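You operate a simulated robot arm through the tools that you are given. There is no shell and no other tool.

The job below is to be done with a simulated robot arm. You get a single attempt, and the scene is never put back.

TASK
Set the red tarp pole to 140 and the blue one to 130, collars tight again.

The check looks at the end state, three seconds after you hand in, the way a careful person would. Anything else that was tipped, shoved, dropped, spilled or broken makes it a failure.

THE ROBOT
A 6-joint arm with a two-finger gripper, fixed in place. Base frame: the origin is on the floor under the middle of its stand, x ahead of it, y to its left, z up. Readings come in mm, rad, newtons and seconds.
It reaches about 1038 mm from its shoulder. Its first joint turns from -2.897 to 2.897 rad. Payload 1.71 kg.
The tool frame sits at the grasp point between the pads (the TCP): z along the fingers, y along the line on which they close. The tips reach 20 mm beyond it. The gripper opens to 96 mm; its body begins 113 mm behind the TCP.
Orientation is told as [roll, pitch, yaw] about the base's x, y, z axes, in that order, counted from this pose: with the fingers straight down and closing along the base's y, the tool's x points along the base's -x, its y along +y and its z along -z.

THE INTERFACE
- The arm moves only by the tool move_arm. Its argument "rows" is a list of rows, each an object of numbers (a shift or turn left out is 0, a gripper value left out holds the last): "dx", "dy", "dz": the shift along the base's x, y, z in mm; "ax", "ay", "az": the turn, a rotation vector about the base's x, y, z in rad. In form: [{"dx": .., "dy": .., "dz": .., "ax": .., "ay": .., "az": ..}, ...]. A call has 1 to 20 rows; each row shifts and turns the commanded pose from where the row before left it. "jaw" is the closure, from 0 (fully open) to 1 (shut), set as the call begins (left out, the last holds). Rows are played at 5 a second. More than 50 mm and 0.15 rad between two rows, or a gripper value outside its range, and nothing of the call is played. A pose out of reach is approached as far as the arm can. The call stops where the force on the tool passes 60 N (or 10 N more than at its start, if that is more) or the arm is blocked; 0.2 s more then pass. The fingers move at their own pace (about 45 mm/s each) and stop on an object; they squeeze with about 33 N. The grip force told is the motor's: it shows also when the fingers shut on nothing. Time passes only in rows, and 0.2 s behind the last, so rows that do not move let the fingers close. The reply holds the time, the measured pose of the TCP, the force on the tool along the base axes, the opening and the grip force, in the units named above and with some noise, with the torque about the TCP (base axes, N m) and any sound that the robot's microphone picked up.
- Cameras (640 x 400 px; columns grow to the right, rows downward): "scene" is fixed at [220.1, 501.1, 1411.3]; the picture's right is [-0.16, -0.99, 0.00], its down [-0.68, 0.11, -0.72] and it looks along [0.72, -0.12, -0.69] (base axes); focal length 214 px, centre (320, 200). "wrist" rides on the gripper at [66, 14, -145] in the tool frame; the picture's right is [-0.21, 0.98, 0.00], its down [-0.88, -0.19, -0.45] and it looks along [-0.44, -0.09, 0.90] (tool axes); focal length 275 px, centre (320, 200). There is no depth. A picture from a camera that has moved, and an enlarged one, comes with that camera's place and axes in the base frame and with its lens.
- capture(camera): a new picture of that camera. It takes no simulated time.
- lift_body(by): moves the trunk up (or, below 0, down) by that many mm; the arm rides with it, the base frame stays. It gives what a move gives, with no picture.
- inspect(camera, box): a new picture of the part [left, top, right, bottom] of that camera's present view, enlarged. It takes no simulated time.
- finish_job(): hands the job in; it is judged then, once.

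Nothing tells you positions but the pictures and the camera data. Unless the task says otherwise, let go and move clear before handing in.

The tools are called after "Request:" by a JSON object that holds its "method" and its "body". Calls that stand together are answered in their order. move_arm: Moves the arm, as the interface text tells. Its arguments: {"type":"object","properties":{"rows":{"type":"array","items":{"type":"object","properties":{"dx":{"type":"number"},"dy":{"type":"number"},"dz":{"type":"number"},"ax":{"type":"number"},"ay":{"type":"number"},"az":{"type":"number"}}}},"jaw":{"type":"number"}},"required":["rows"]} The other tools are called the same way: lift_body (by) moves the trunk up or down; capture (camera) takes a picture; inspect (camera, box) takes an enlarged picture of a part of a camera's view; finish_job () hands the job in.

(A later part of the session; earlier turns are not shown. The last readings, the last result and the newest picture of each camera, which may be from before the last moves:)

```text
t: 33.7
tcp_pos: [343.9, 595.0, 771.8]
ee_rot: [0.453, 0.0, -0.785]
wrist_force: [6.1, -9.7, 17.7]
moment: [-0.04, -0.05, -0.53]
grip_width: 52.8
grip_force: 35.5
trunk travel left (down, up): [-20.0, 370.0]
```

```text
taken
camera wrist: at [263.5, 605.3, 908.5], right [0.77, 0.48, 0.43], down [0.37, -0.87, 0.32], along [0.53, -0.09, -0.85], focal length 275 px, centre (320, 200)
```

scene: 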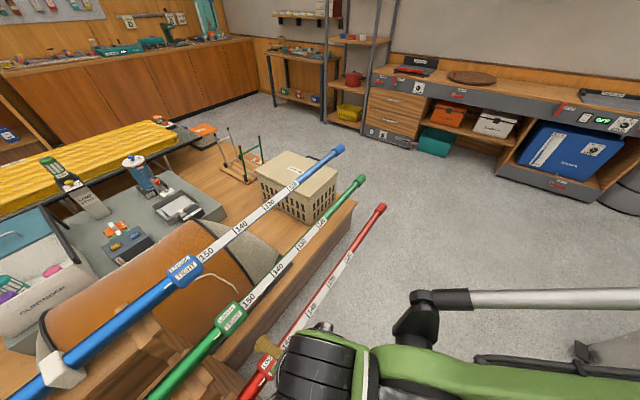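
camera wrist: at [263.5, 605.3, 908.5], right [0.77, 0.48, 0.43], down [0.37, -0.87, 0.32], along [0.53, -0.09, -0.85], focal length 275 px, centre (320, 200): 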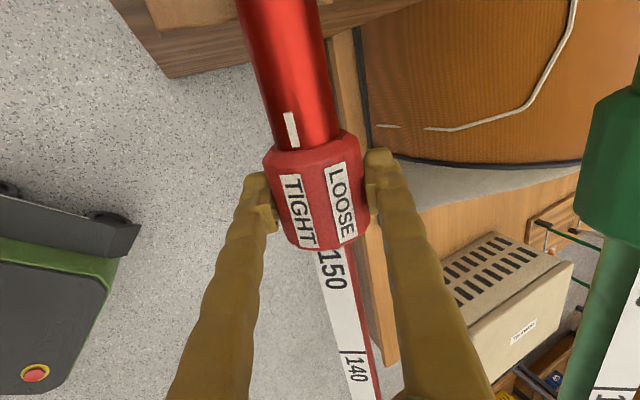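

The collar is turning with the gripper and loads are small. I'll continue, trimming out the residual forces.

Request:
{"method": "move_arm", "body": {"rows": [{"dx": 0.3, "dy": -0.3, "dz": 0.6, "ax": 0.0354, "ay": -0.0354}, {"ax": 0.0354, "ay": -0.0354}, {"ax": 0.0354, "ay": -0.0354}, {"dx": 0}]}}

Request:
{"method": "capture", "body": {"camera": "wrist"}}

```text
t: 34.7
tcp_pos: [344.5, 594.4, 771.7]
ee_rot: [0.602, -0.001, -0.785]
wrist_force: [9.3, -3.0, 13.7]
moment: [0.31, 0.32, -0.12]
grip_width: 52.5
grip_force: 35.1
trunk travel left (down, up): [-20.0, 370.0]
```

```text
taken
camera wrist: at [249.4, 591.1, 899.4], right [0.72, 0.42, 0.55], down [0.33, -0.91, 0.26], along [0.61, 0.0, -0.79], focal length 275 px, centre (320, 200)
```

wrist: 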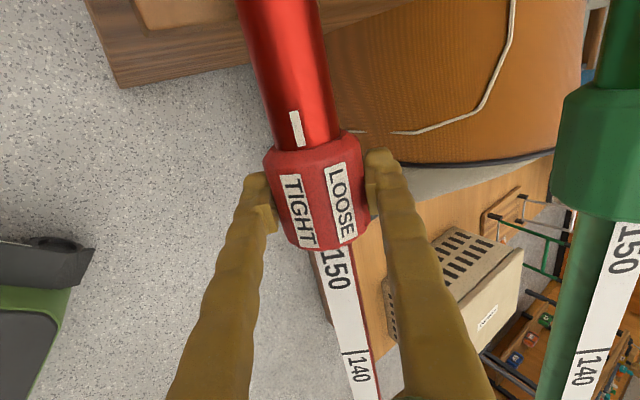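

Request:
{"method": "move_arm", "body": {"rows": [{"dx": 0.4, "dy": 0, "dz": 0.5, "ax": 0.0354, "ay": -0.0354}, {"ax": 0.0354, "ay": -0.0354}, {"ax": 0.0354, "ay": -0.0354}, {"dx": 0}]}}

Request:
{"method": "capture", "body": {"camera": "wrist"}}

```text
t: 35.7
tcp_pos: [346.1, 596.2, 772.5]
ee_rot: [0.752, -0.001, -0.783]
wrist_force: [15.1, 5.0, 18.4]
moment: [0.07, 0.07, -0.21]
grip_width: 52.6
grip_force: 35.0
trunk travel left (down, up): [-20.0, 370.0]
```

```text
taken
camera wrist: at [236.4, 578.1, 887.3], right [0.65, 0.36, 0.67], down [0.31, -0.93, 0.2], along [0.69, 0.08, -0.72], focal length 275 px, centre (320, 200)
```

wrist: 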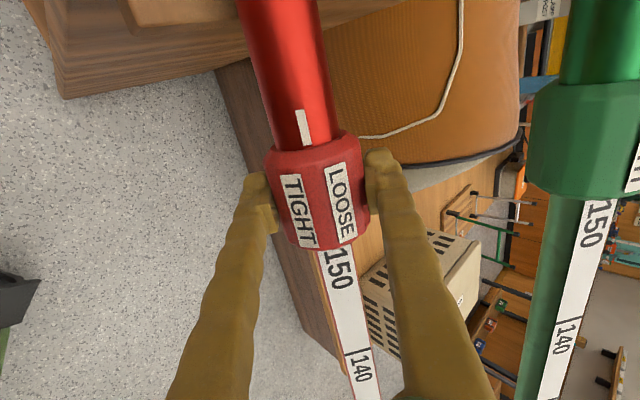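

Request:
{"method": "move_arm", "body": {"rows": [{"dx": 0.5, "dy": 0.2, "dz": 0.6, "ax": 0.0354, "ay": -0.0354}, {"ax": 0.0354, "ay": -0.0354}, {"ax": 0.0354, "ay": -0.0354}, {"dx": 0}]}}

Request:
{"method": "capture", "body": {"camera": "wrist"}}

```text
t: 36.7
tcp_pos: [343.4, 594.5, 772.3]
ee_rot: [0.903, 0.0, -0.782]
wrist_force: [6.2, 2.6, 22.9]
moment: [0.08, -0.02, 0.57]
grip_width: 52.0
grip_force: 35.6
trunk travel left (down, up): [-20.0, 370.0]
```

```text
taken
camera wrist: at [223.9, 565.3, 874.0], right [0.57, 0.28, 0.77], down [0.29, -0.95, 0.13], along [0.76, 0.15, -0.63], focal length 275 px, centre (320, 200)
```

wrist: 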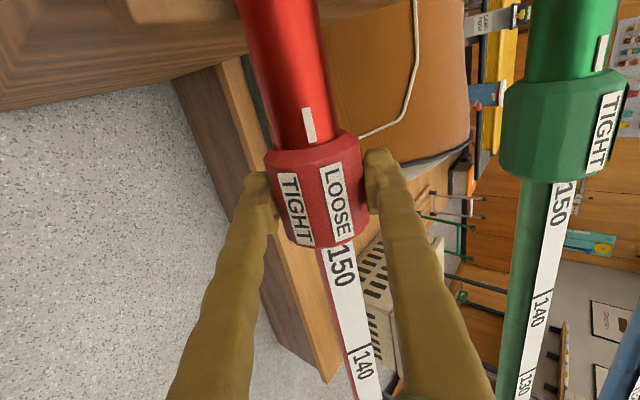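

Request:
{"method": "move_arm", "body": {"rows": [{"dx": 0.2, "dy": 0.2, "dz": 0.9, "ax": 0.0354, "ay": -0.0354}, {"ax": 0.0354, "ay": -0.0354}, {"ax": 0.0354, "ay": -0.0354}, {"dx": 0}]}}

Request:
{"method": "inspect", "body": {"camera": "wrist", "box": [220, 60, 420, 260]}}

```text
t: 37.7
tcp_pos: [344.5, 594.4, 774.0]
ee_rot: [1.052, 0.001, -0.786]
wrist_force: [-19.5, -16.5, -12.7]
moment: [0.14, 0.04, 0.01]
grip_width: 52.0
grip_force: 35.0
trunk travel left (down, up): [-20.0, 370.0]
```

```text
2.00 times, centred on (320, 160) of wrist
camera zoom: at [214.0, 555.8, 857.2], right [0.49, 0.2, 0.85], down [0.28, -0.96, 0.06], along [0.83, 0.21, -0.52], focal length 551 px, centre (320, 280)
```

zoom: 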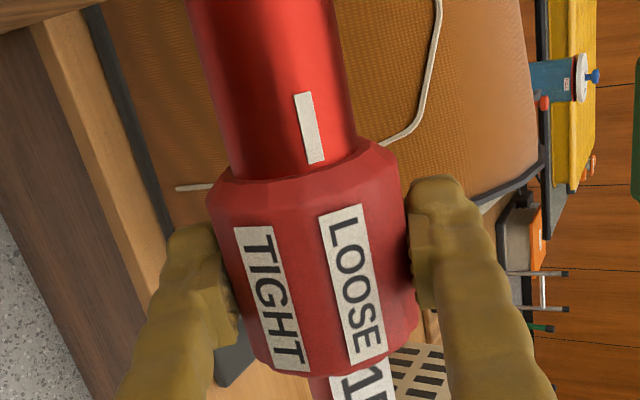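

LOOSE is almost exactly on the tube's mark now. I'll give it a small final turn while relieving the side load.

Request:
{"method": "move_arm", "body": {"rows": [{"dx": -0.6, "dy": -0.6, "dz": -0.4, "ax": 0.02, "ay": -0.02}, {"ax": 0.02, "ay": -0.02}, {"dx": 0}]}}

Request:
{"method": "inspect", "body": {"camera": "wrist", "box": [220, 60, 420, 260]}}

```text
t: 38.5
tcp_pos: [343.9, 593.6, 772.8]
ee_rot: [1.108, 0.001, -0.784]
wrist_force: [-28.2, -26.8, -20.6]
moment: [-0.4, 0.17, -0.06]
grip_width: 52.2
grip_force: 35.1
trunk travel left (down, up): [-20.0, 370.0]
```

```text
2.00 times, centred on (320, 160) of wrist
camera zoom: at [210.5, 552.3, 850.2], right [0.45, 0.16, 0.88], down [0.28, -0.96, 0.03], along [0.85, 0.23, -0.48], focal length 551 px, centre (320, 280)
```

zoom: 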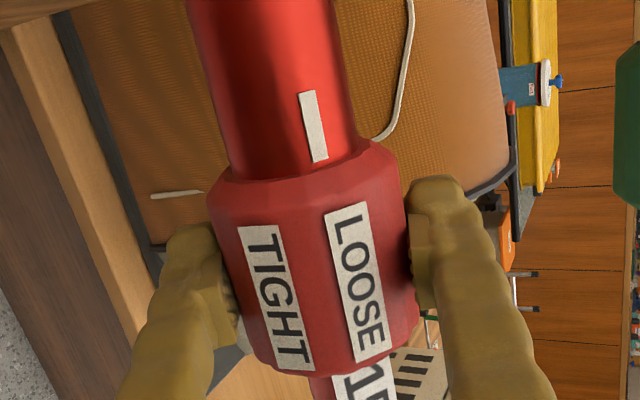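

The collar has reached its LOOSE stop, as the torque rose and LOOSE lines up with the mark. I'll ease off, open the fingers and back away along the tool.

Request:
{"method": "move_arm", "body": {"rows": [{"dx": -1.0, "dy": -1.0, "dz": -0.7}, {"dx": 0}]}}

Request:
{"method": "move_arm", "body": {"rows": [{"dx": 0}, {"dx": 0}, {"dx": 0}, {"dx": 0}, {"dx": -12.6, "dy": -12.6, "dz": 9}, {"dx": -12.6, "dy": -12.6, "dz": 9}, {"dx": -12.6, "dy": -12.6, "dz": 9}, {"dx": -12.6, "dy": -12.6, "dz": 9}, {"dx": -12.6, "dy": -12.6, "dz": 9}, {"dx": 0}], "jaw": 0}}

Request:
{"method": "inspect", "body": {"camera": "scene", "box": [210, 310, 338, 400]}}

Request:
{"method": "capture", "body": {"camera": "wrist"}}

```text
t: 39.1
tcp_pos: [344.0, 593.4, 773.7]
ee_rot: [1.112, 0.0, -0.783]
wrist_force: [-13.4, -8.8, 0.4]
moment: [-0.27, 0.18, -0.09]
grip_width: 51.9
grip_force: 35.7
trunk travel left (down, up): [-20.0, 370.0]
```

```text
t: 41.3
tcp_pos: [281.5, 530.9, 817.3]
ee_rot: [1.11, 0.0, -0.785]
wrist_force: [-0.5, 0.2, 0.2]
moment: [-0.01, -0.03, 0.02]
grip_width: 95.9
grip_force: 0.1
trunk travel left (down, up): [-20.0, 370.0]
```

```text
4.44 times, centred on (274, 355) of scene
camera zoom: at [220.1, 501.1, 1411.3], right [-0.16, -0.99, 0.0], down [-0.68, 0.11, -0.72], along [0.72, -0.12, -0.69], focal length 953 px, centre (524, -489)
```

zoom: 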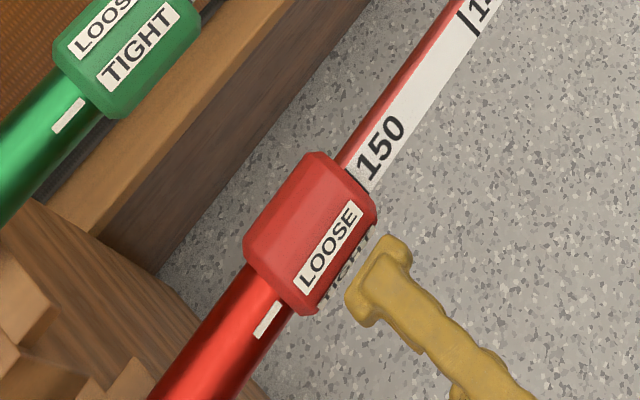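

```text
taken
camera wrist: at [148.5, 490.3, 893.9], right [0.45, 0.16, 0.88], down [0.28, -0.96, 0.03], along [0.85, 0.23, -0.48], focal length 275 px, centre (320, 200)
```

wrist: 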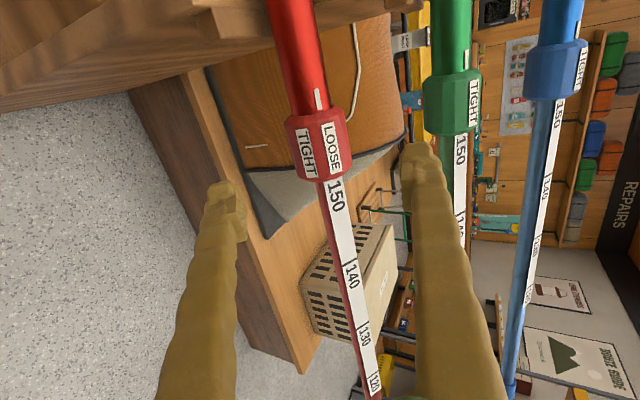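

LOOSE is on the mark and the scale is still at 150. I'll shift along the pole to line up on the red inner tube, beyond the 130 mark.

Request:
{"method": "move_arm", "body": {"rows": [{"dx": 32.5, "dy": -32.5}, {"dx": 32.5, "dy": -32.5}, {"dx": 32.5, "dy": -32.5}, {"dx": 32.5, "dy": -32.5}, {"dx": 32.5, "dy": -32.5}, {"dx": 0}]}}

Request:
{"method": "capture", "body": {"camera": "wrist"}}

Request:
{"method": "capture", "body": {"camera": "scene"}}

```text
t: 42.7
tcp_pos: [443.9, 365.7, 815.9]
ee_rot: [1.111, -0.001, -0.784]
wrist_force: [-0.1, -0.6, -0.6]
moment: [-0.07, -0.03, -0.02]
grip_width: 96.1
grip_force: 0.0
trunk travel left (down, up): [-20.0, 370.0]
```

```text
taken
camera wrist: at [312.1, 324.3, 892.0], right [0.45, 0.16, 0.88], down [0.28, -0.96, 0.03], along [0.85, 0.23, -0.48], focal length 275 px, centre (320, 200)
```

wrist: 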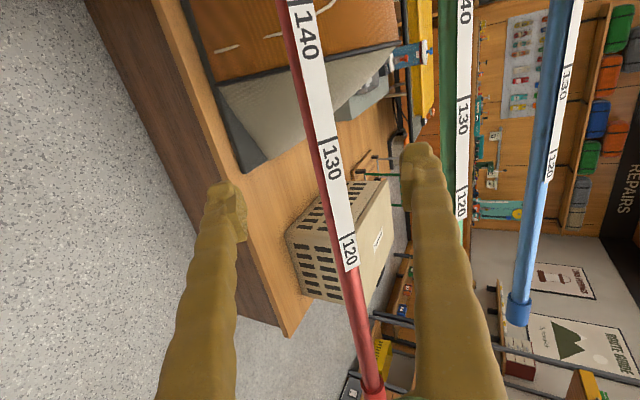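

```text
taken
```

scene: 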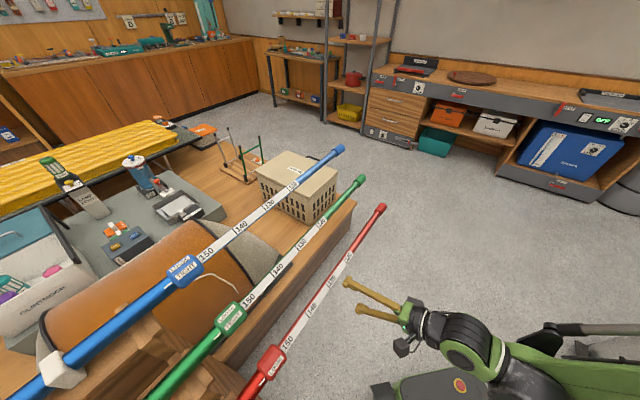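

Request:
{"method": "move_arm", "body": {"rows": [{"dx": 12.4, "dy": 12.4, "dz": -8.3}, {"dx": 12.4, "dy": 12.4, "dz": -8.3}, {"dx": 12.4, "dy": 12.4, "dz": -8.3}, {"dx": 12.4, "dy": 12.4, "dz": -8.3}, {"dx": 0}]}}

Request:
{"method": "capture", "body": {"camera": "wrist"}}

```text
t: 43.9
tcp_pos: [494.6, 417.5, 783.4]
ee_rot: [1.109, 0.0, -0.784]
wrist_force: [-0.5, 0.4, 0.7]
moment: [0.0, 0.0, 0.0]
grip_width: 96.0
grip_force: 0.0
trunk travel left (down, up): [-20.0, 370.0]
```

```text
taken
camera wrist: at [360.8, 375.6, 860.8], right [0.45, 0.16, 0.88], down [0.28, -0.96, 0.03], along [0.85, 0.23, -0.48], focal length 275 px, centre (320, 200)
```

wrist: 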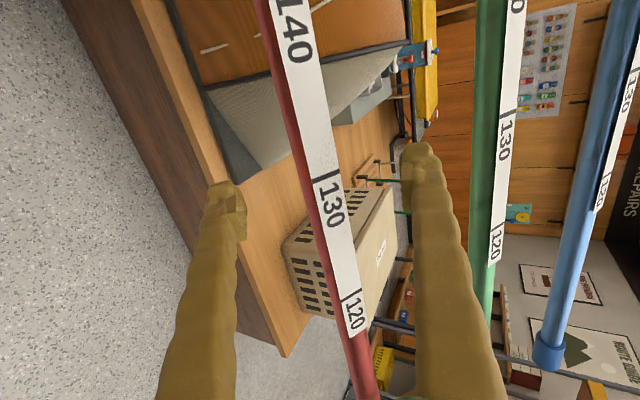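

Request:
{"method": "move_arm", "body": {"rows": [{"dx": 7, "dy": 7, "dz": -5.8}, {"dx": 7, "dy": 7, "dz": -5.9}, {"dx": 0}]}}

Request:
{"method": "move_arm", "body": {"rows": [{"dx": 0}, {"dx": 0}, {"dx": 0}, {"dx": 0}, {"dx": 0}, {"dx": 0}], "jaw": 1}}

Request:
{"method": "capture", "body": {"camera": "wrist"}}

Request:
{"method": "inspect", "body": {"camera": "scene", "box": [240, 290, 368, 370]}}

```text
t: 44.7
tcp_pos: [506.2, 430.7, 771.4]
ee_rot: [1.11, -0.002, -0.783]
wrist_force: [0.6, -0.2, -0.9]
moment: [0.0, 0.0, -0.01]
grip_width: 95.9
grip_force: 0.0
trunk travel left (down, up): [-20.0, 370.0]
```

```text
t: 46.1
tcp_pos: [506.5, 429.8, 772.4]
ee_rot: [1.11, 0.0, -0.784]
wrist_force: [0.3, -0.2, 0.0]
moment: [0.02, 0.0, -0.02]
grip_width: 0.1
grip_force: 22.2
trunk travel left (down, up): [-20.0, 370.0]
```

```text
taken
camera wrist: at [373.6, 389.0, 849.2], right [0.45, 0.16, 0.88], down [0.28, -0.96, 0.03], along [0.85, 0.23, -0.48], focal length 275 px, centre (320, 200)
```

wrist: 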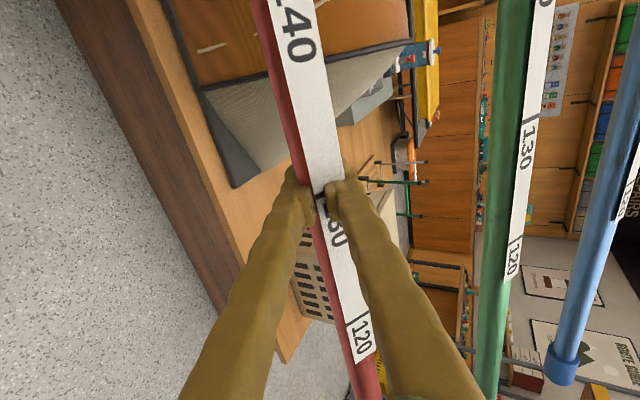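

```text
5.00 times, centred on (304, 330) of scene
camera zoom: at [220.1, 501.1, 1411.3], right [-0.16, -0.99, 0.0], down [-0.68, 0.11, -0.72], along [0.72, -0.12, -0.69], focal length 1072 px, centre (400, -450)
```

zoom: 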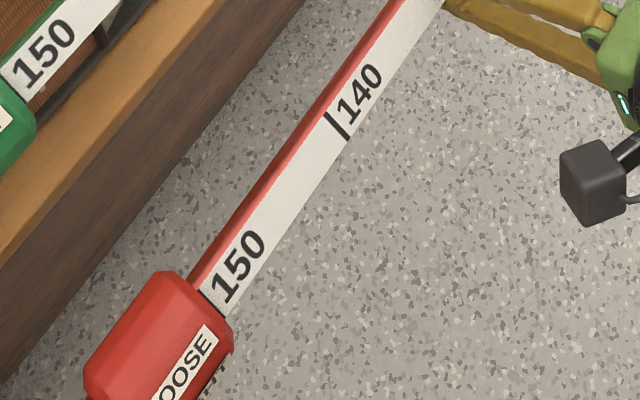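

The fingers shut completely (0.1 mm), so they missed the tube. I'll look closely before doing anything else.

Request:
{"method": "inspect", "body": {"camera": "wrist", "box": [260, 130, 388, 260]}}

Request:
{"method": "inspect", "body": {"camera": "scene", "box": [300, 230, 428, 330]}}

```text
3.08 times, centred on (324, 195) of wrist
camera zoom: at [373.6, 389.0, 849.2], right [0.45, 0.16, 0.88], down [0.28, -0.96, 0.03], along [0.85, 0.23, -0.48], focal length 847 px, centre (308, 215)
```

zoom: 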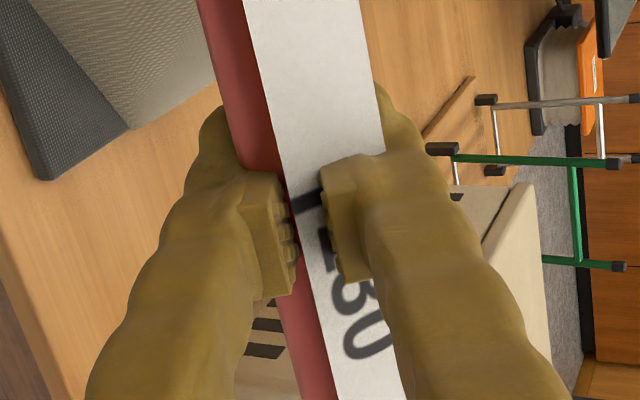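

```text
4.00 times, centred on (364, 280) of scene
camera zoom: at [220.1, 501.1, 1411.3], right [-0.16, -0.99, 0.0], down [-0.68, 0.11, -0.72], along [0.72, -0.12, -0.69], focal length 858 px, centre (144, -120)
```

zoom: 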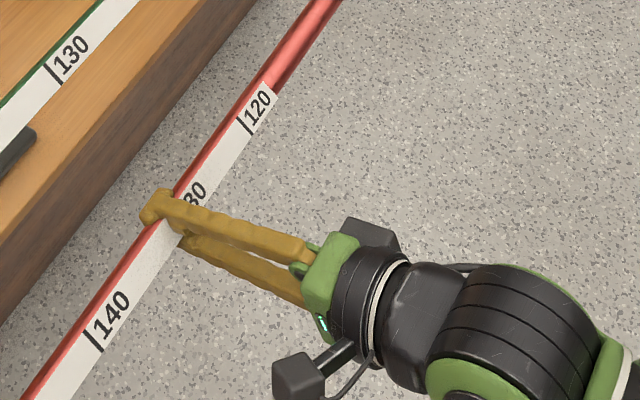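

The tube sits visually right between the pads, yet the fingers closed to zero with no force. It seems the pads cannot hold the thin tube at this spot. I'll open, back off, and go for the end cap at the red tip instead.

Request:
{"method": "move_arm", "body": {"rows": [{"dx": 0}, {"dx": 0}, {"dx": 0}, {"dx": 0}, {"dx": 0}, {"dx": 0}], "jaw": 0}}

Request:
{"method": "inspect", "body": {"camera": "wrist", "box": [220, 100, 440, 260]}}

Request:
{"method": "inspect", "body": {"camera": "scene", "box": [300, 230, 428, 330]}}

```text
t: 47.5
tcp_pos: [506.3, 430.1, 771.1]
ee_rot: [1.11, -0.001, -0.784]
wrist_force: [-0.8, 0.4, 0.3]
moment: [-0.01, 0.02, -0.03]
grip_width: 95.8
grip_force: 0.0
trunk travel left (down, up): [-20.0, 370.0]
```

```text
2.50 times, centred on (330, 180) of wrist
camera zoom: at [373.6, 389.0, 849.2], right [0.45, 0.16, 0.88], down [0.28, -0.96, 0.03], along [0.85, 0.23, -0.48], focal length 688 px, centre (295, 250)
```

zoom: 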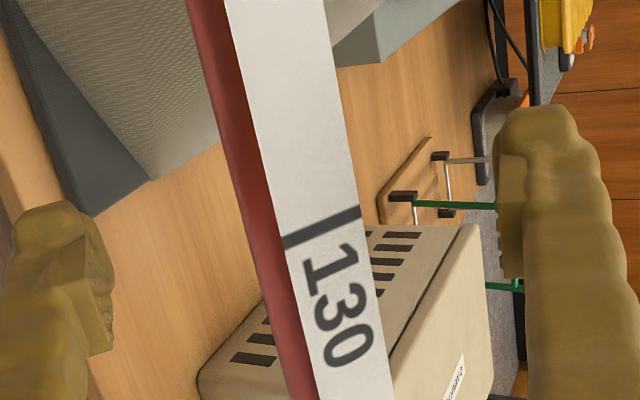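

```text
4.00 times, centred on (364, 280) of scene
camera zoom: at [220.1, 501.1, 1411.3], right [-0.16, -0.99, 0.0], down [-0.68, 0.11, -0.72], along [0.72, -0.12, -0.69], focal length 858 px, centre (144, -120)
```

zoom: 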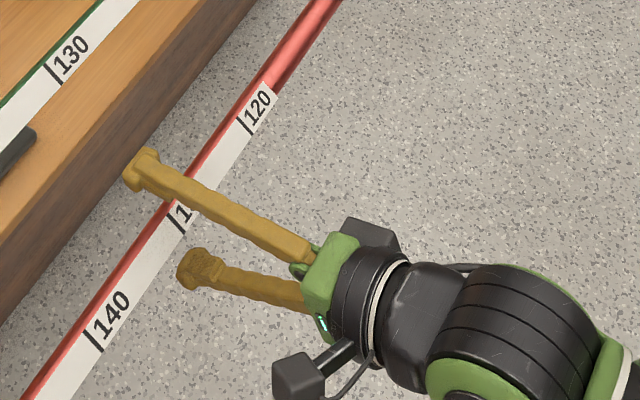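

The tube is indeed right at the grasp point, but it offers no resistance there. I'll back off and move out along the pole to the end cap.

Request:
{"method": "move_arm", "body": {"rows": [{"dx": -12.8, "dy": -12.8, "dz": 9}, {"dx": -12.8, "dy": -12.8, "dz": 9}, {"dx": -12.8, "dy": -12.8, "dz": 9}, {"dx": -12.8, "dy": -12.8, "dz": 9}, {"dx": 33, "dy": -33}, {"dx": 33, "dy": -33}, {"dx": 33, "dy": -33}, {"dx": 33, "dy": -33}, {"dx": 33, "dy": -33}, {"dx": 33, "dy": -33}, {"dx": 33, "dy": -33}, {"dx": 33, "dy": -33}, {"dx": 0}]}}

Request:
{"method": "capture", "body": {"camera": "wrist"}}

Request:
{"method": "capture", "body": {"camera": "scene"}}

```text
t: 50.3
tcp_pos: [721.8, 116.1, 807.7]
ee_rot: [1.109, 0.001, -0.784]
wrist_force: [0.1, 0.0, 0.6]
moment: [-0.01, -0.02, 0.02]
grip_width: 96.0
grip_force: 0.1
trunk travel left (down, up): [-20.0, 370.0]
```

```text
taken
camera wrist: at [588.6, 74.9, 884.5], right [0.45, 0.16, 0.88], down [0.28, -0.96, 0.03], along [0.85, 0.23, -0.48], focal length 275 px, centre (320, 200)
```

wrist: 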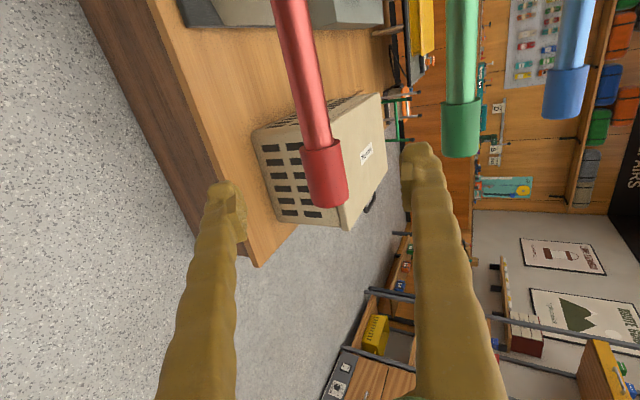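

```text
taken
```

scene: 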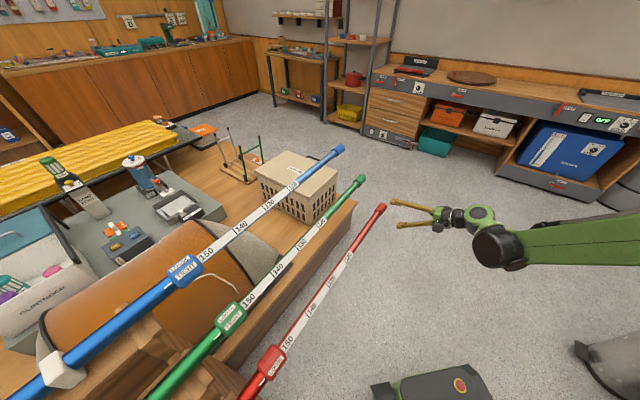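

Request:
{"method": "move_arm", "body": {"rows": [{"dx": 15.7, "dy": 9.7, "dz": -9}, {"dx": 15.7, "dy": 9.7, "dz": -9}, {"dx": 15.7, "dy": 9.7, "dz": -9}, {"dx": 15.7, "dy": 9.7, "dz": -9}, {"dx": 0}]}}

Request:
{"method": "capture", "body": {"camera": "wrist"}}

Request:
{"method": "inspect", "body": {"camera": "scene", "box": [330, 170, 458, 250]}}

```text
t: 51.5
tcp_pos: [780.8, 156.1, 771.3]
ee_rot: [1.109, -0.001, -0.783]
wrist_force: [-0.5, 0.2, 0.2]
moment: [-0.01, 0.02, -0.04]
grip_width: 96.2
grip_force: 0.1
trunk travel left (down, up): [-20.0, 370.0]
```

```text
taken
camera wrist: at [649.4, 113.4, 848.9], right [0.45, 0.16, 0.88], down [0.28, -0.96, 0.03], along [0.85, 0.23, -0.48], focal length 275 px, centre (320, 200)
```

wrist: 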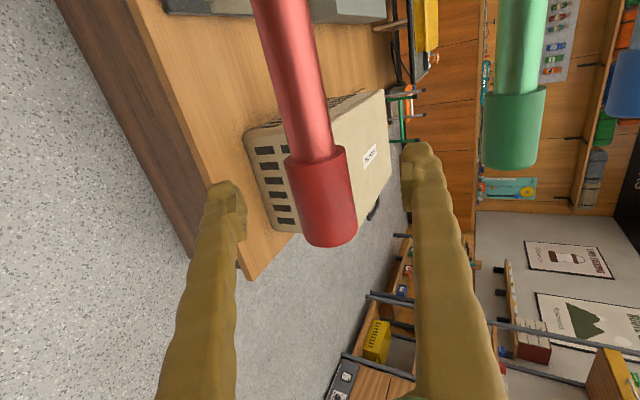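

```text
5.00 times, centred on (394, 210) of scene
camera zoom: at [220.1, 501.1, 1411.3], right [-0.16, -0.99, 0.0], down [-0.68, 0.11, -0.72], along [0.72, -0.12, -0.69], focal length 1072 px, centre (-50, 150)
```

zoom: 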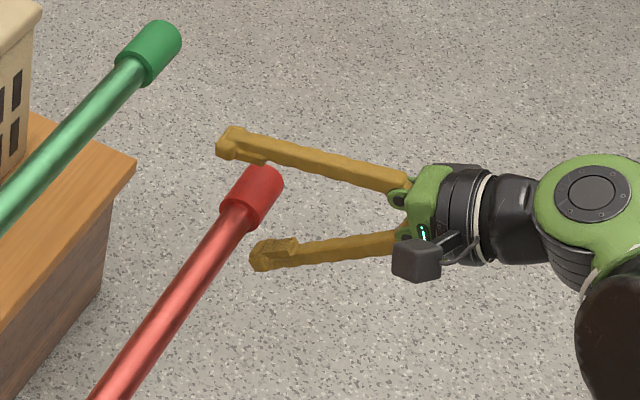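

Request:
{"method": "move_arm", "body": {"rows": [{"dx": 0}, {"dx": 0}, {"dx": 0}, {"dx": 0}, {"dx": 0}, {"dx": 0}], "jaw": 1}}

Request:
{"method": "capture", "body": {"camera": "wrist"}}

```text
t: 52.9
tcp_pos: [781.3, 155.2, 773.4]
ee_rot: [1.111, 0.001, -0.787]
wrist_force: [14.8, 11.2, 23.2]
moment: [0.05, -0.02, -0.24]
grip_width: 31.6
grip_force: 34.7
trunk travel left (down, up): [-20.0, 370.0]
```

```text
taken
camera wrist: at [649.3, 113.8, 849.8], right [0.45, 0.16, 0.88], down [0.28, -0.96, 0.03], along [0.85, 0.23, -0.48], focal length 275 px, centre (320, 200)
```

wrist: 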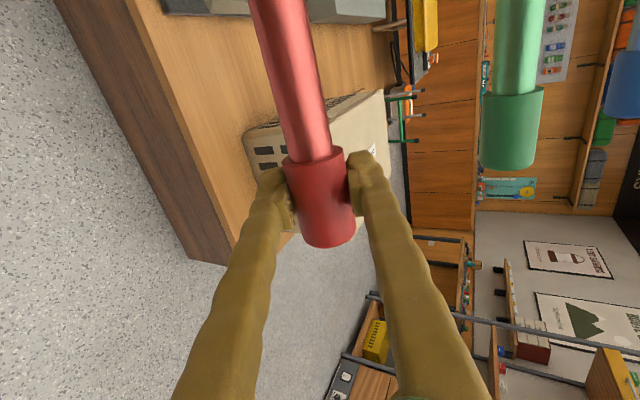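

The cap is held firmly at 31.6 mm. I'll trim the side load and start sliding the red inner tube inward along the pole.

Request:
{"method": "move_arm", "body": {"rows": [{"dx": 0.3, "dy": 0.3, "dz": 1.0}, {"dx": -7.1, "dy": 7.1}, {"dx": -7.1, "dy": 7.1}, {"dx": 0}]}}

Request:
{"method": "inspect", "body": {"camera": "scene", "box": [240, 320, 336, 380]}}

```text
t: 53.9
tcp_pos: [767.4, 170.3, 772.7]
ee_rot: [1.109, -0.001, -0.784]
wrist_force: [0.8, 3.0, 13.3]
moment: [0.03, -0.01, -0.26]
grip_width: 31.7
grip_force: 34.9
trunk travel left (down, up): [-20.0, 370.0]
```

```text
6.67 times, centred on (288, 350) of scene
camera zoom: at [220.1, 501.1, 1411.3], right [-0.16, -0.99, 0.0], down [-0.68, 0.11, -0.72], along [0.72, -0.12, -0.69], focal length 1430 px, centre (533, -800)
```

zoom: 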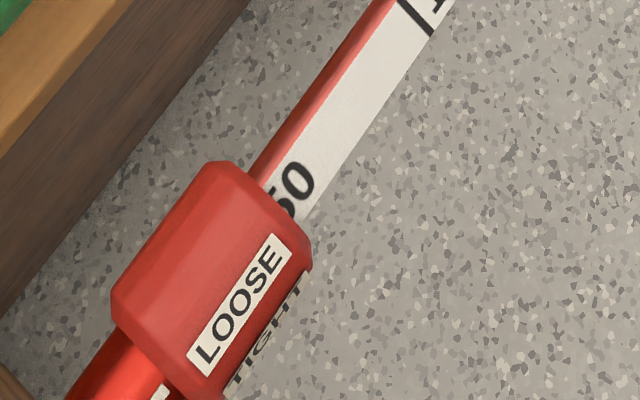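

It slides freely. I'll continue most of the way and then fine-tune by reading the scale.

Request:
{"method": "move_arm", "body": {"rows": [{"dx": -7.1, "dy": 7.1, "dz": 0.4}, {"dx": -7.1, "dy": 7.1}, {"dx": -7.1, "dy": 7.1}, {"dx": 0}]}}

Request:
{"method": "move_arm", "body": {"rows": [{"dx": -7.1, "dy": 7.1}, {"dx": -7.1, "dy": 7.1}, {"dx": -7.1, "dy": 7.1}, {"dx": -7.1, "dy": 7.1}, {"dx": 0}]}}

Request:
{"method": "inspect", "body": {"camera": "scene", "box": [252, 325, 316, 365]}}

```text
t: 54.9
tcp_pos: [746.7, 191.2, 772.7]
ee_rot: [1.109, -0.001, -0.784]
wrist_force: [-3.2, -5.1, -3.6]
moment: [-0.21, -0.09, -0.36]
grip_width: 31.6
grip_force: 34.8
trunk travel left (down, up): [-20.0, 370.0]
```

```text
t: 56.1
tcp_pos: [717.7, 220.0, 772.2]
ee_rot: [1.107, -0.001, -0.784]
wrist_force: [-7.7, -7.5, -7.4]
moment: [-0.13, -0.07, -0.08]
grip_width: 31.6
grip_force: 35.0
trunk travel left (down, up): [-20.0, 370.0]
```

```text
10.00 times, centred on (284, 345) of scene
camera zoom: at [220.1, 501.1, 1411.3], right [-0.16, -0.99, 0.0], down [-0.68, 0.11, -0.72], along [0.72, -0.12, -0.69], focal length 2145 px, centre (680, -1250)
```

zoom: 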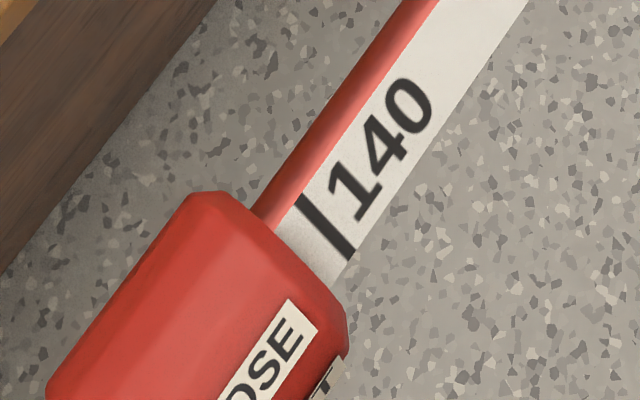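

Request:
{"method": "move_arm", "body": {"rows": [{"dx": -2.9, "dy": 2.9}, {"dx": -2.9, "dy": 2.9}, {"dx": 0}]}}

Request:
{"method": "inspect", "body": {"camera": "scene", "box": [252, 335, 300, 365]}}

```text
t: 56.9
tcp_pos: [712.6, 225.4, 772.3]
ee_rot: [1.11, -0.001, -0.785]
wrist_force: [1.5, -0.5, 0.8]
moment: [-0.01, -0.06, -0.44]
grip_width: 31.5
grip_force: 35.2
trunk travel left (down, up): [-20.0, 370.0]
```

```text
13.33 times, centred on (276, 350) of scene
camera zoom: at [220.1, 501.1, 1411.3], right [-0.16, -0.99, 0.0], down [-0.68, 0.11, -0.72], along [0.72, -0.12, -0.69], focal length 2860 px, centre (907, -1800)
```

zoom: 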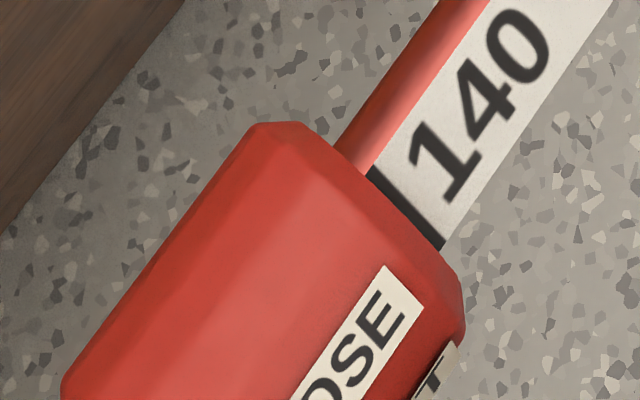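

The 140 tick is within about 1 mm of where 150 originally sat. I'll make one last tiny adjustment.

Request:
{"method": "move_arm", "body": {"rows": [{"dx": -0.7, "dy": 0.7}, {"dx": 0}, {"dx": 0}]}}

Request:
{"method": "inspect", "body": {"camera": "scene", "box": [252, 335, 300, 365]}}

```text
t: 57.7
tcp_pos: [712.6, 226.2, 773.6]
ee_rot: [1.109, 0.0, -0.784]
wrist_force: [4.5, 3.1, 10.6]
moment: [0.07, 0.05, 0.02]
grip_width: 31.7
grip_force: 34.8
trunk travel left (down, up): [-20.0, 370.0]
```

```text
13.33 times, centred on (276, 350) of scene
camera zoom: at [220.1, 501.1, 1411.3], right [-0.16, -0.99, 0.0], down [-0.68, 0.11, -0.72], along [0.72, -0.12, -0.69], focal length 2860 px, centre (907, -1800)
```

zoom: 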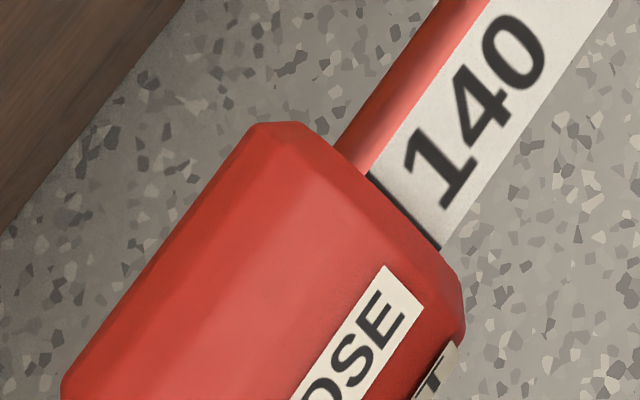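

The reading now matches the way 150 originally sat. I'll release the cap, back off and return to the red collar to tighten it.

Request:
{"method": "move_arm", "body": {"rows": [{"dx": 0}, {"dx": 0}, {"dx": 0}, {"dx": 0}, {"dx": -12.7, "dy": -12.7, "dz": 9}, {"dx": -12.7, "dy": -12.7, "dz": 9}, {"dx": -12.7, "dy": -12.7, "dz": 9}, {"dx": -12.7, "dy": -12.7, "dz": 9}, {"dx": -12.7, "dy": -12.7, "dz": 9}, {"dx": 0}], "jaw": 0}}

Request:
{"method": "inspect", "body": {"camera": "scene", "box": [252, 335, 300, 365]}}

```text
t: 59.9
tcp_pos: [648.6, 162.4, 817.5]
ee_rot: [1.108, 0.001, -0.783]
wrist_force: [0.7, 0.1, -0.2]
moment: [0.03, 0.03, -0.03]
grip_width: 96.0
grip_force: 0.0
trunk travel left (down, up): [-20.0, 370.0]
```

```text
13.33 times, centred on (276, 350) of scene
camera zoom: at [220.1, 501.1, 1411.3], right [-0.16, -0.99, 0.0], down [-0.68, 0.11, -0.72], along [0.72, -0.12, -0.69], focal length 2860 px, centre (907, -1800)
```

zoom: 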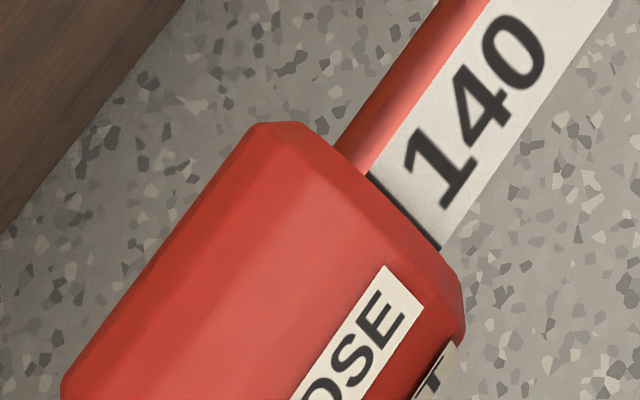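

Request:
{"method": "move_arm", "body": {"rows": [{"dx": -30.7, "dy": 30.7}, {"dx": -30.7, "dy": 30.7}, {"dx": -30.7, "dy": 30.7}, {"dx": -30.7, "dy": 30.7}, {"dx": -30.7, "dy": 30.7}, {"dx": -30.7, "dy": 30.7}, {"dx": -30.7, "dy": 30.7}, {"dx": -30.7, "dy": 30.7}, {"dx": -30.7, "dy": 30.7}, {"dx": -30.7, "dy": 30.7}, {"dx": -30.7, "dy": 30.7}, {"dx": -30.7, "dy": 30.7}, {"dx": 0}]}}

Request:
{"method": "capture", "body": {"camera": "wrist"}}

```text
t: 62.7
tcp_pos: [280.8, 532.2, 819.4]
ee_rot: [1.11, 0.0, -0.785]
wrist_force: [-0.9, -0.6, 0.4]
moment: [-0.01, 0.03, -0.04]
grip_width: 96.1
grip_force: 0.0
trunk travel left (down, up): [-20.0, 370.0]
```

```text
taken
camera wrist: at [147.3, 489.6, 896.2], right [0.45, 0.16, 0.88], down [0.28, -0.96, 0.03], along [0.85, 0.23, -0.48], focal length 275 px, centre (320, 200)
```

wrist: 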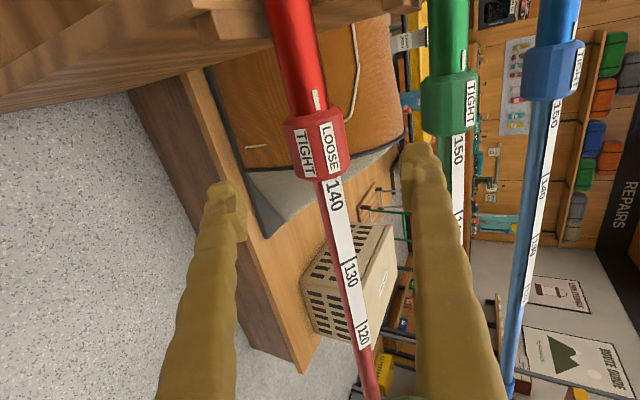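

Request:
{"method": "move_arm", "body": {"rows": [{"dx": 15.8, "dy": 15.8, "dz": -11.9}, {"dx": 15.8, "dy": 15.8, "dz": -11.9}, {"dx": 15.8, "dy": 15.8, "dz": -11.9}, {"dx": 15.8, "dy": 15.8, "dz": -11.9}, {"dx": 0}]}}

Request:
{"method": "move_arm", "body": {"rows": [{"dx": 0}, {"dx": 0}, {"dx": 0}, {"dx": 0}, {"dx": 0}], "jaw": 1}}

Request:
{"method": "capture", "body": {"camera": "wrist"}}

```text
t: 63.9
tcp_pos: [343.7, 594.7, 770.3]
ee_rot: [1.11, 0.0, -0.783]
wrist_force: [-0.5, 0.5, 0.8]
moment: [0.0, 0.0, 0.02]
grip_width: 95.9
grip_force: 0.1
trunk travel left (down, up): [-20.0, 370.0]
```

```text
t: 65.1
tcp_pos: [345.8, 594.5, 771.7]
ee_rot: [1.111, 0.001, -0.783]
wrist_force: [20.4, 20.2, 40.3]
moment: [-0.07, 0.15, -0.1]
grip_width: 52.4
grip_force: 34.9
trunk travel left (down, up): [-20.0, 370.0]
```

```text
taken
camera wrist: at [211.6, 552.8, 848.9], right [0.45, 0.16, 0.88], down [0.28, -0.96, 0.03], along [0.85, 0.23, -0.48], focal length 275 px, centre (320, 200)
```

wrist: 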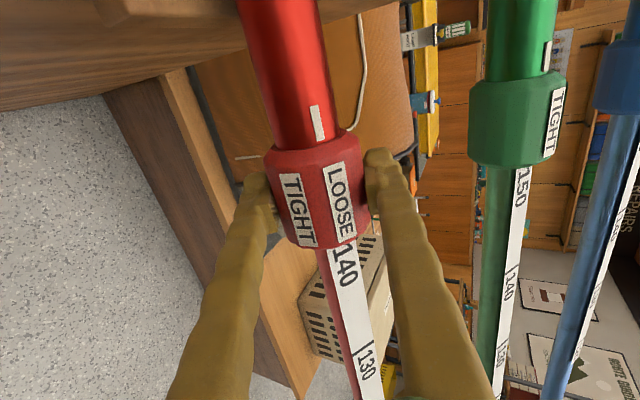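

The collar is gripped again. I'll relieve the side load and turn back toward TIGHT in small steps.

Request:
{"method": "move_arm", "body": {"rows": [{"dx": 0.6, "dy": 0.6, "dz": 1.8}, {"dx": 0}]}}

Request:
{"method": "move_arm", "body": {"rows": [{"ax": -0.0354, "ay": 0.0354}, {"ax": -0.0354, "ay": 0.0354}, {"dx": 0}]}}

```text
t: 65.7
tcp_pos: [344.4, 594.9, 771.1]
ee_rot: [1.108, 0.0, -0.787]
wrist_force: [11.0, 6.0, 10.9]
moment: [0.11, 0.11, 0.13]
grip_width: 52.2
grip_force: 35.0
trunk travel left (down, up): [-20.0, 370.0]
```

```text
t: 66.5
tcp_pos: [344.5, 595.3, 772.4]
ee_rot: [1.007, -0.001, -0.786]
wrist_force: [10.2, 2.7, -3.3]
moment: [0.07, 0.06, -0.19]
grip_width: 52.3
grip_force: 34.7
trunk travel left (down, up): [-20.0, 370.0]
```

Request:
{"method": "move_arm", "body": {"rows": [{"dx": 0.3, "dy": 0.0, "ax": -0.0354, "ay": 0.0354}, {"ax": -0.0354, "ay": 0.0354}, {"ax": -0.0354, "ay": 0.0354}, {"dx": 0}]}}

Request:
{"method": "capture", "body": {"camera": "wrist"}}

```text
t: 67.5
tcp_pos: [343.1, 594.8, 773.4]
ee_rot: [0.859, -0.001, -0.784]
wrist_force: [-2.3, -9.5, -7.2]
moment: [0.03, 0.03, 0.0]
grip_width: 52.2
grip_force: 35.0
trunk travel left (down, up): [-20.0, 370.0]
```

```text
taken
camera wrist: at [227.8, 569.3, 878.1], right [0.6, 0.31, 0.74], down [0.3, -0.94, 0.15], along [0.74, 0.13, -0.66], focal length 275 px, centre (320, 200)
```

wrist: 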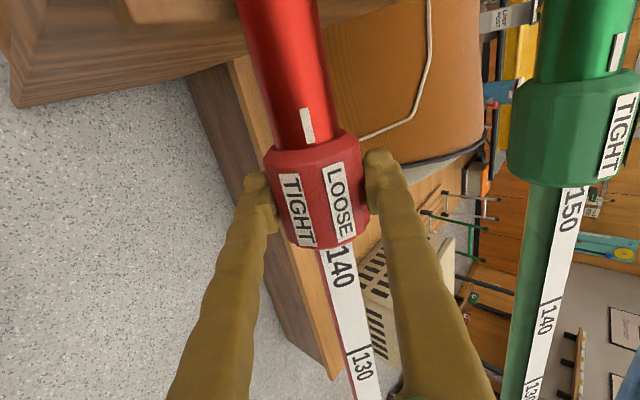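

Turning smoothly with low loads. Continuing.

Request:
{"method": "move_arm", "body": {"rows": [{"dx": -0.2, "dy": -0.2, "dz": -0.3, "ax": -0.0354, "ay": 0.0354}, {"ax": -0.0354, "ay": 0.0354}, {"ax": -0.0354, "ay": 0.0354}, {"dx": 0}]}}

Request:
{"method": "move_arm", "body": {"rows": [{"ax": -0.0354, "ay": 0.0354}, {"ax": -0.0354, "ay": 0.0354}, {"dx": 0}]}}

Request:
{"method": "capture", "body": {"camera": "wrist"}}

```text
t: 68.5
tcp_pos: [345.2, 595.0, 772.2]
ee_rot: [0.709, -0.001, -0.785]
wrist_force: [1.5, -8.3, 1.3]
moment: [-0.22, -0.14, -0.17]
grip_width: 52.0
grip_force: 34.6
trunk travel left (down, up): [-20.0, 370.0]
```

```text
t: 69.3
tcp_pos: [345.9, 594.3, 772.9]
ee_rot: [0.611, 0.002, -0.785]
wrist_force: [1.7, 5.2, 5.2]
moment: [0.04, 0.07, 0.03]
grip_width: 52.2
grip_force: 34.6
trunk travel left (down, up): [-20.0, 370.0]
```

```text
taken
camera wrist: at [248.5, 590.0, 900.0], right [0.71, 0.42, 0.56], down [0.33, -0.91, 0.26], along [0.62, 0.0, -0.79], focal length 275 px, centre (320, 200)
```

wrist: 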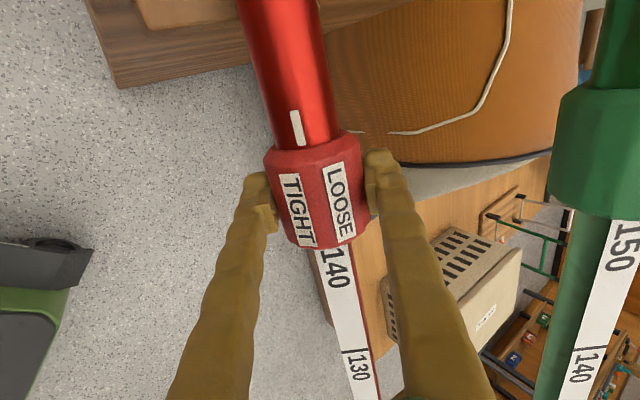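

Request:
{"method": "move_arm", "body": {"rows": [{"ax": -0.0354, "ay": 0.0354}, {"ax": -0.0354, "ay": 0.0354}, {"ax": -0.0354, "ay": 0.0354}, {"dx": 0}]}}

Request:
{"method": "move_arm", "body": {"rows": [{"ax": -0.0212, "ay": 0.0212}, {"ax": -0.0212, "ay": 0.0212}, {"dx": 0}]}}

Request:
{"method": "inspect", "body": {"camera": "wrist", "box": [220, 60, 420, 260]}}

```text
t: 70.3
tcp_pos: [344.0, 594.0, 773.2]
ee_rot: [0.455, 0.001, -0.783]
wrist_force: [12.5, 22.2, 19.1]
moment: [0.2, 0.2, 0.23]
grip_width: 52.0
grip_force: 34.9
trunk travel left (down, up): [-20.0, 370.0]
```

```text
t: 71.1
tcp_pos: [345.3, 594.2, 773.6]
ee_rot: [0.4, 0.001, -0.782]
wrist_force: [16.5, 28.7, 37.1]
moment: [0.08, 0.04, 0.1]
grip_width: 52.2
grip_force: 35.2
trunk travel left (down, up): [-20.0, 370.0]
```

```text
2.00 times, centred on (320, 160) of wrist
camera zoom: at [268.2, 609.7, 912.2], right [0.78, 0.49, 0.38], down [0.38, -0.86, 0.34], along [0.49, -0.12, -0.86], focal length 551 px, centre (320, 280)
```

zoom: 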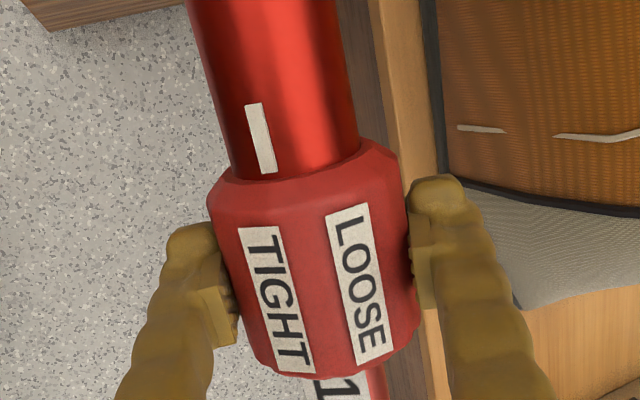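

The mark is nearly at TIGHT, with about 0.1 rad left. I'll trim the side load and finish the turn to the stop.

Request:
{"method": "move_arm", "body": {"rows": [{"dx": 1.0, "dy": 1.0, "dz": 0.8}, {"dx": 0}]}}

Request:
{"method": "move_arm", "body": {"rows": [{"ax": -0.0212, "ay": 0.0212}, {"ax": -0.0212, "ay": 0.0212}, {"dx": 0}]}}

Request:
{"method": "inspect", "body": {"camera": "wrist", "box": [220, 60, 420, 260]}}

```text
t: 71.7
tcp_pos: [343.9, 595.7, 772.6]
ee_rot: [0.397, 0.0, -0.783]
wrist_force: [6.0, 10.0, 19.2]
moment: [0.18, 0.21, 0.08]
grip_width: 52.2
grip_force: 35.2
trunk travel left (down, up): [-20.0, 370.0]
```

```text
t: 72.5
tcp_pos: [344.1, 594.4, 772.8]
ee_rot: [0.338, 0.0, -0.784]
wrist_force: [0.8, -4.7, -0.6]
moment: [-0.17, -0.09, -0.14]
grip_width: 52.3
grip_force: 34.5
trunk travel left (down, up): [-20.0, 370.0]
```

```text
2.00 times, centred on (320, 160) of wrist
camera zoom: at [274.6, 616.2, 914.7], right [0.8, 0.51, 0.32], down [0.39, -0.85, 0.36], along [0.46, -0.16, -0.88], focal length 551 px, centre (320, 280)
```

zoom: 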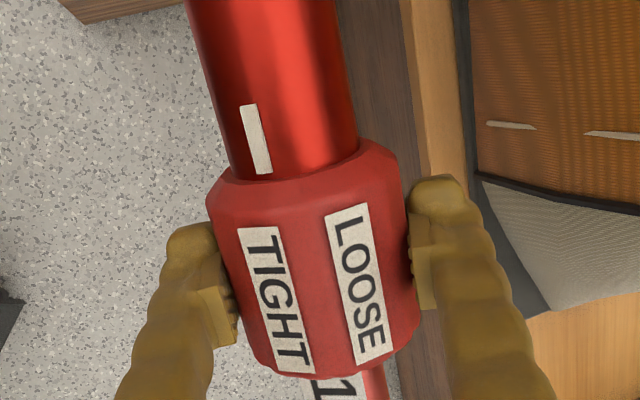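

Request:
{"method": "move_arm", "body": {"rows": [{"ax": -0.0212, "ay": 0.0212}, {"ax": -0.0141, "ay": 0.0141}, {"dx": 0}]}}

Request:
{"method": "inspect", "body": {"camera": "wrist", "box": [220, 60, 420, 260]}}

```text
t: 73.3
tcp_pos: [343.9, 594.7, 773.5]
ee_rot: [0.288, 0.0, -0.784]
wrist_force: [-0.6, -9.5, 13.2]
moment: [-0.09, -0.3, 0.22]
grip_width: 52.1
grip_force: 34.8
trunk travel left (down, up): [-20.0, 370.0]
```

```text
2.00 times, centred on (320, 160) of wrist
camera zoom: at [279.4, 621.0, 916.7], right [0.81, 0.52, 0.28], down [0.41, -0.83, 0.37], along [0.43, -0.19, -0.89], focal length 551 px, centre (320, 280)
```

zoom: 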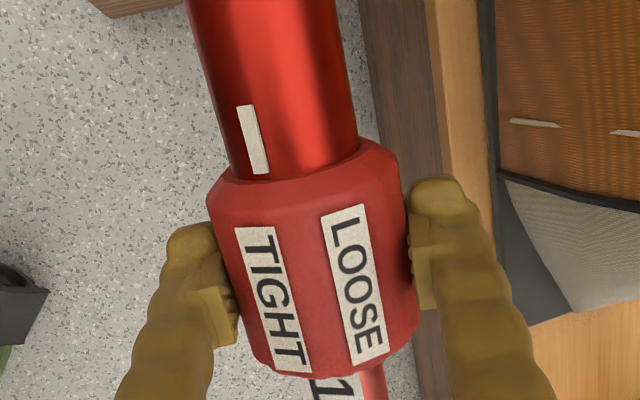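

Request:
{"method": "move_arm", "body": {"rows": [{"ax": -0.0212, "ay": 0.0212}, {"ax": -0.0212, "ay": 0.0212}, {"dx": 0}]}}

Request:
{"method": "inspect", "body": {"camera": "wrist", "box": [220, 60, 420, 260]}}

```text
t: 74.1
tcp_pos: [345.0, 596.4, 772.8]
ee_rot: [0.229, 0.002, -0.782]
wrist_force: [-7.4, -9.6, -2.4]
moment: [0.52, -0.15, -0.25]
grip_width: 52.2
grip_force: 34.9
trunk travel left (down, up): [-20.0, 370.0]
```

```text
2.00 times, centred on (320, 160) of wrist
camera zoom: at [285.6, 627.5, 917.6], right [0.82, 0.53, 0.22], down [0.42, -0.82, 0.39], along [0.39, -0.23, -0.89], focal length 551 px, centre (320, 280)
```

zoom: 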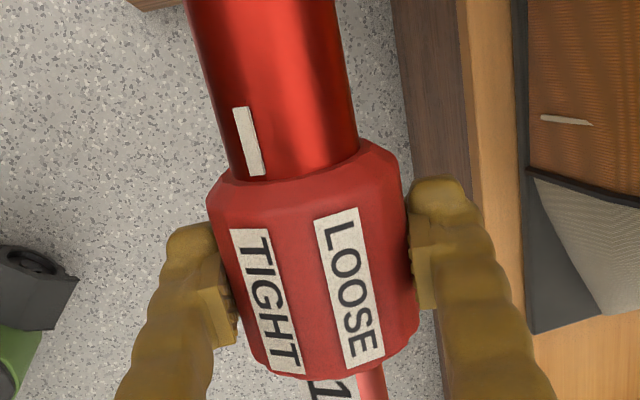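

The collar slips in the grip with rising torque, so it's at the TIGHT stop. I'll release and back straight off.

Request:
{"method": "move_arm", "body": {"rows": [{"dx": 0}, {"dx": 0}, {"dx": 0}, {"dx": 0}, {"dx": -4.5, "dy": -4.5, "dz": 26}, {"dx": -4.5, "dy": -4.5, "dz": 26}, {"dx": -4.5, "dy": -4.5, "dz": 26}, {"dx": -4.5, "dy": -4.5, "dz": 26}, {"dx": -8, "dy": -8, "dz": 26}, {"dx": 0}], "jaw": 0}}

Request:
{"method": "capture", "body": {"camera": "wrist"}}

Request:
{"method": "capture", "body": {"camera": "scene"}}

```text
t: 76.3
tcp_pos: [319.7, 570.8, 904.1]
ee_rot: [0.228, 0.0, -0.785]
wrist_force: [0.6, -0.7, 0.0]
moment: [-0.01, 0.03, -0.01]
grip_width: 95.9
grip_force: 0.1
trunk travel left (down, up): [-20.0, 370.0]
```

```text
taken
camera wrist: at [259.9, 602.2, 1048.1], right [0.82, 0.53, 0.22], down [0.42, -0.82, 0.39], along [0.39, -0.23, -0.89], focal length 275 px, centre (320, 200)
```

wrist: 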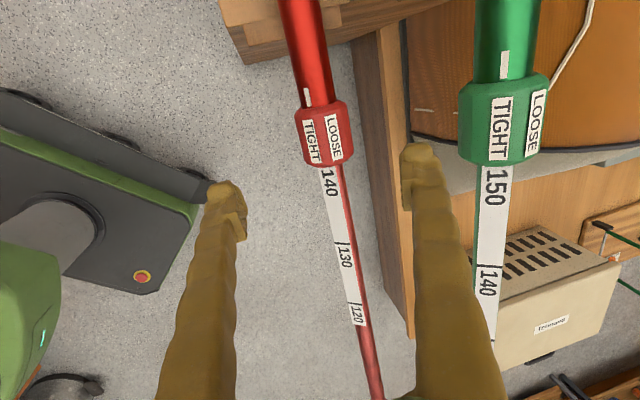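

```text
taken
```

scene: 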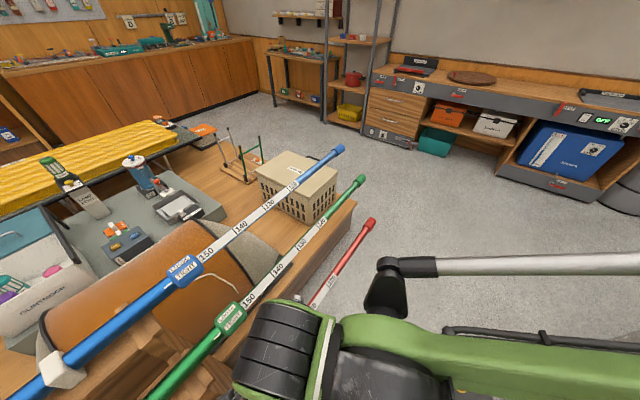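

Red reads 140 and is back on TIGHT. Next is blue, which is higher and farther out, so I'll raise the trunk and get a clear view of it.

Request:
{"method": "lift_body", "body": {"by": 200}}

Request:
{"method": "capture", "body": {"camera": "wrist"}}

Request:
{"method": "capture", "body": {"camera": "scene"}}

```text
t: 78.5
tcp_pos: [319.9, 570.4, 1103.6]
ee_rot: [0.228, 0.0, -0.783]
wrist_force: [-1.1, 0.2, 0.1]
moment: [0.01, 0.04, 0.01]
grip_width: 96.3
grip_force: 0.1
trunk travel left (down, up): [-220.0, 170.0]
```

```text
taken
camera wrist: at [260.3, 602.4, 1247.7], right [0.82, 0.53, 0.22], down [0.42, -0.82, 0.39], along [0.39, -0.23, -0.89], focal length 275 px, centre (320, 200)
```

wrist: 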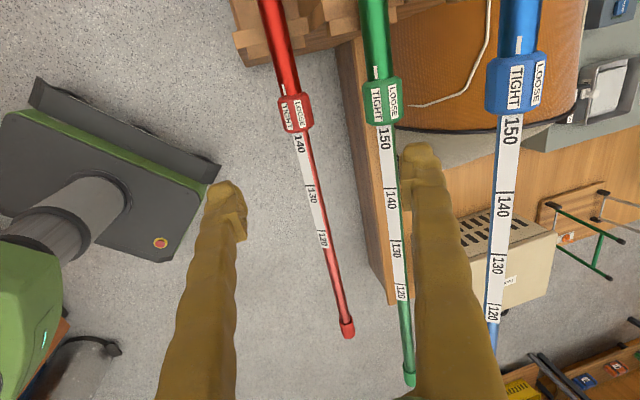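

```text
taken
```

scene: 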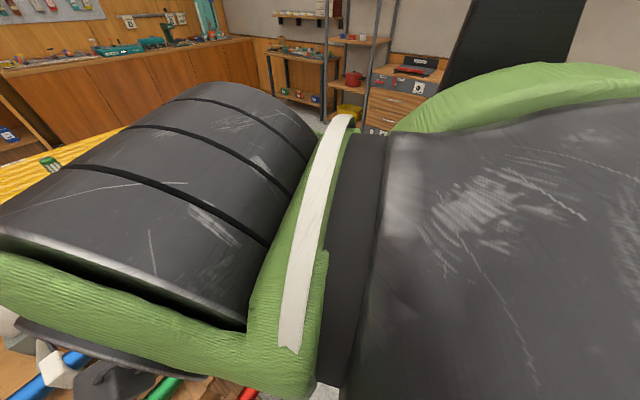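

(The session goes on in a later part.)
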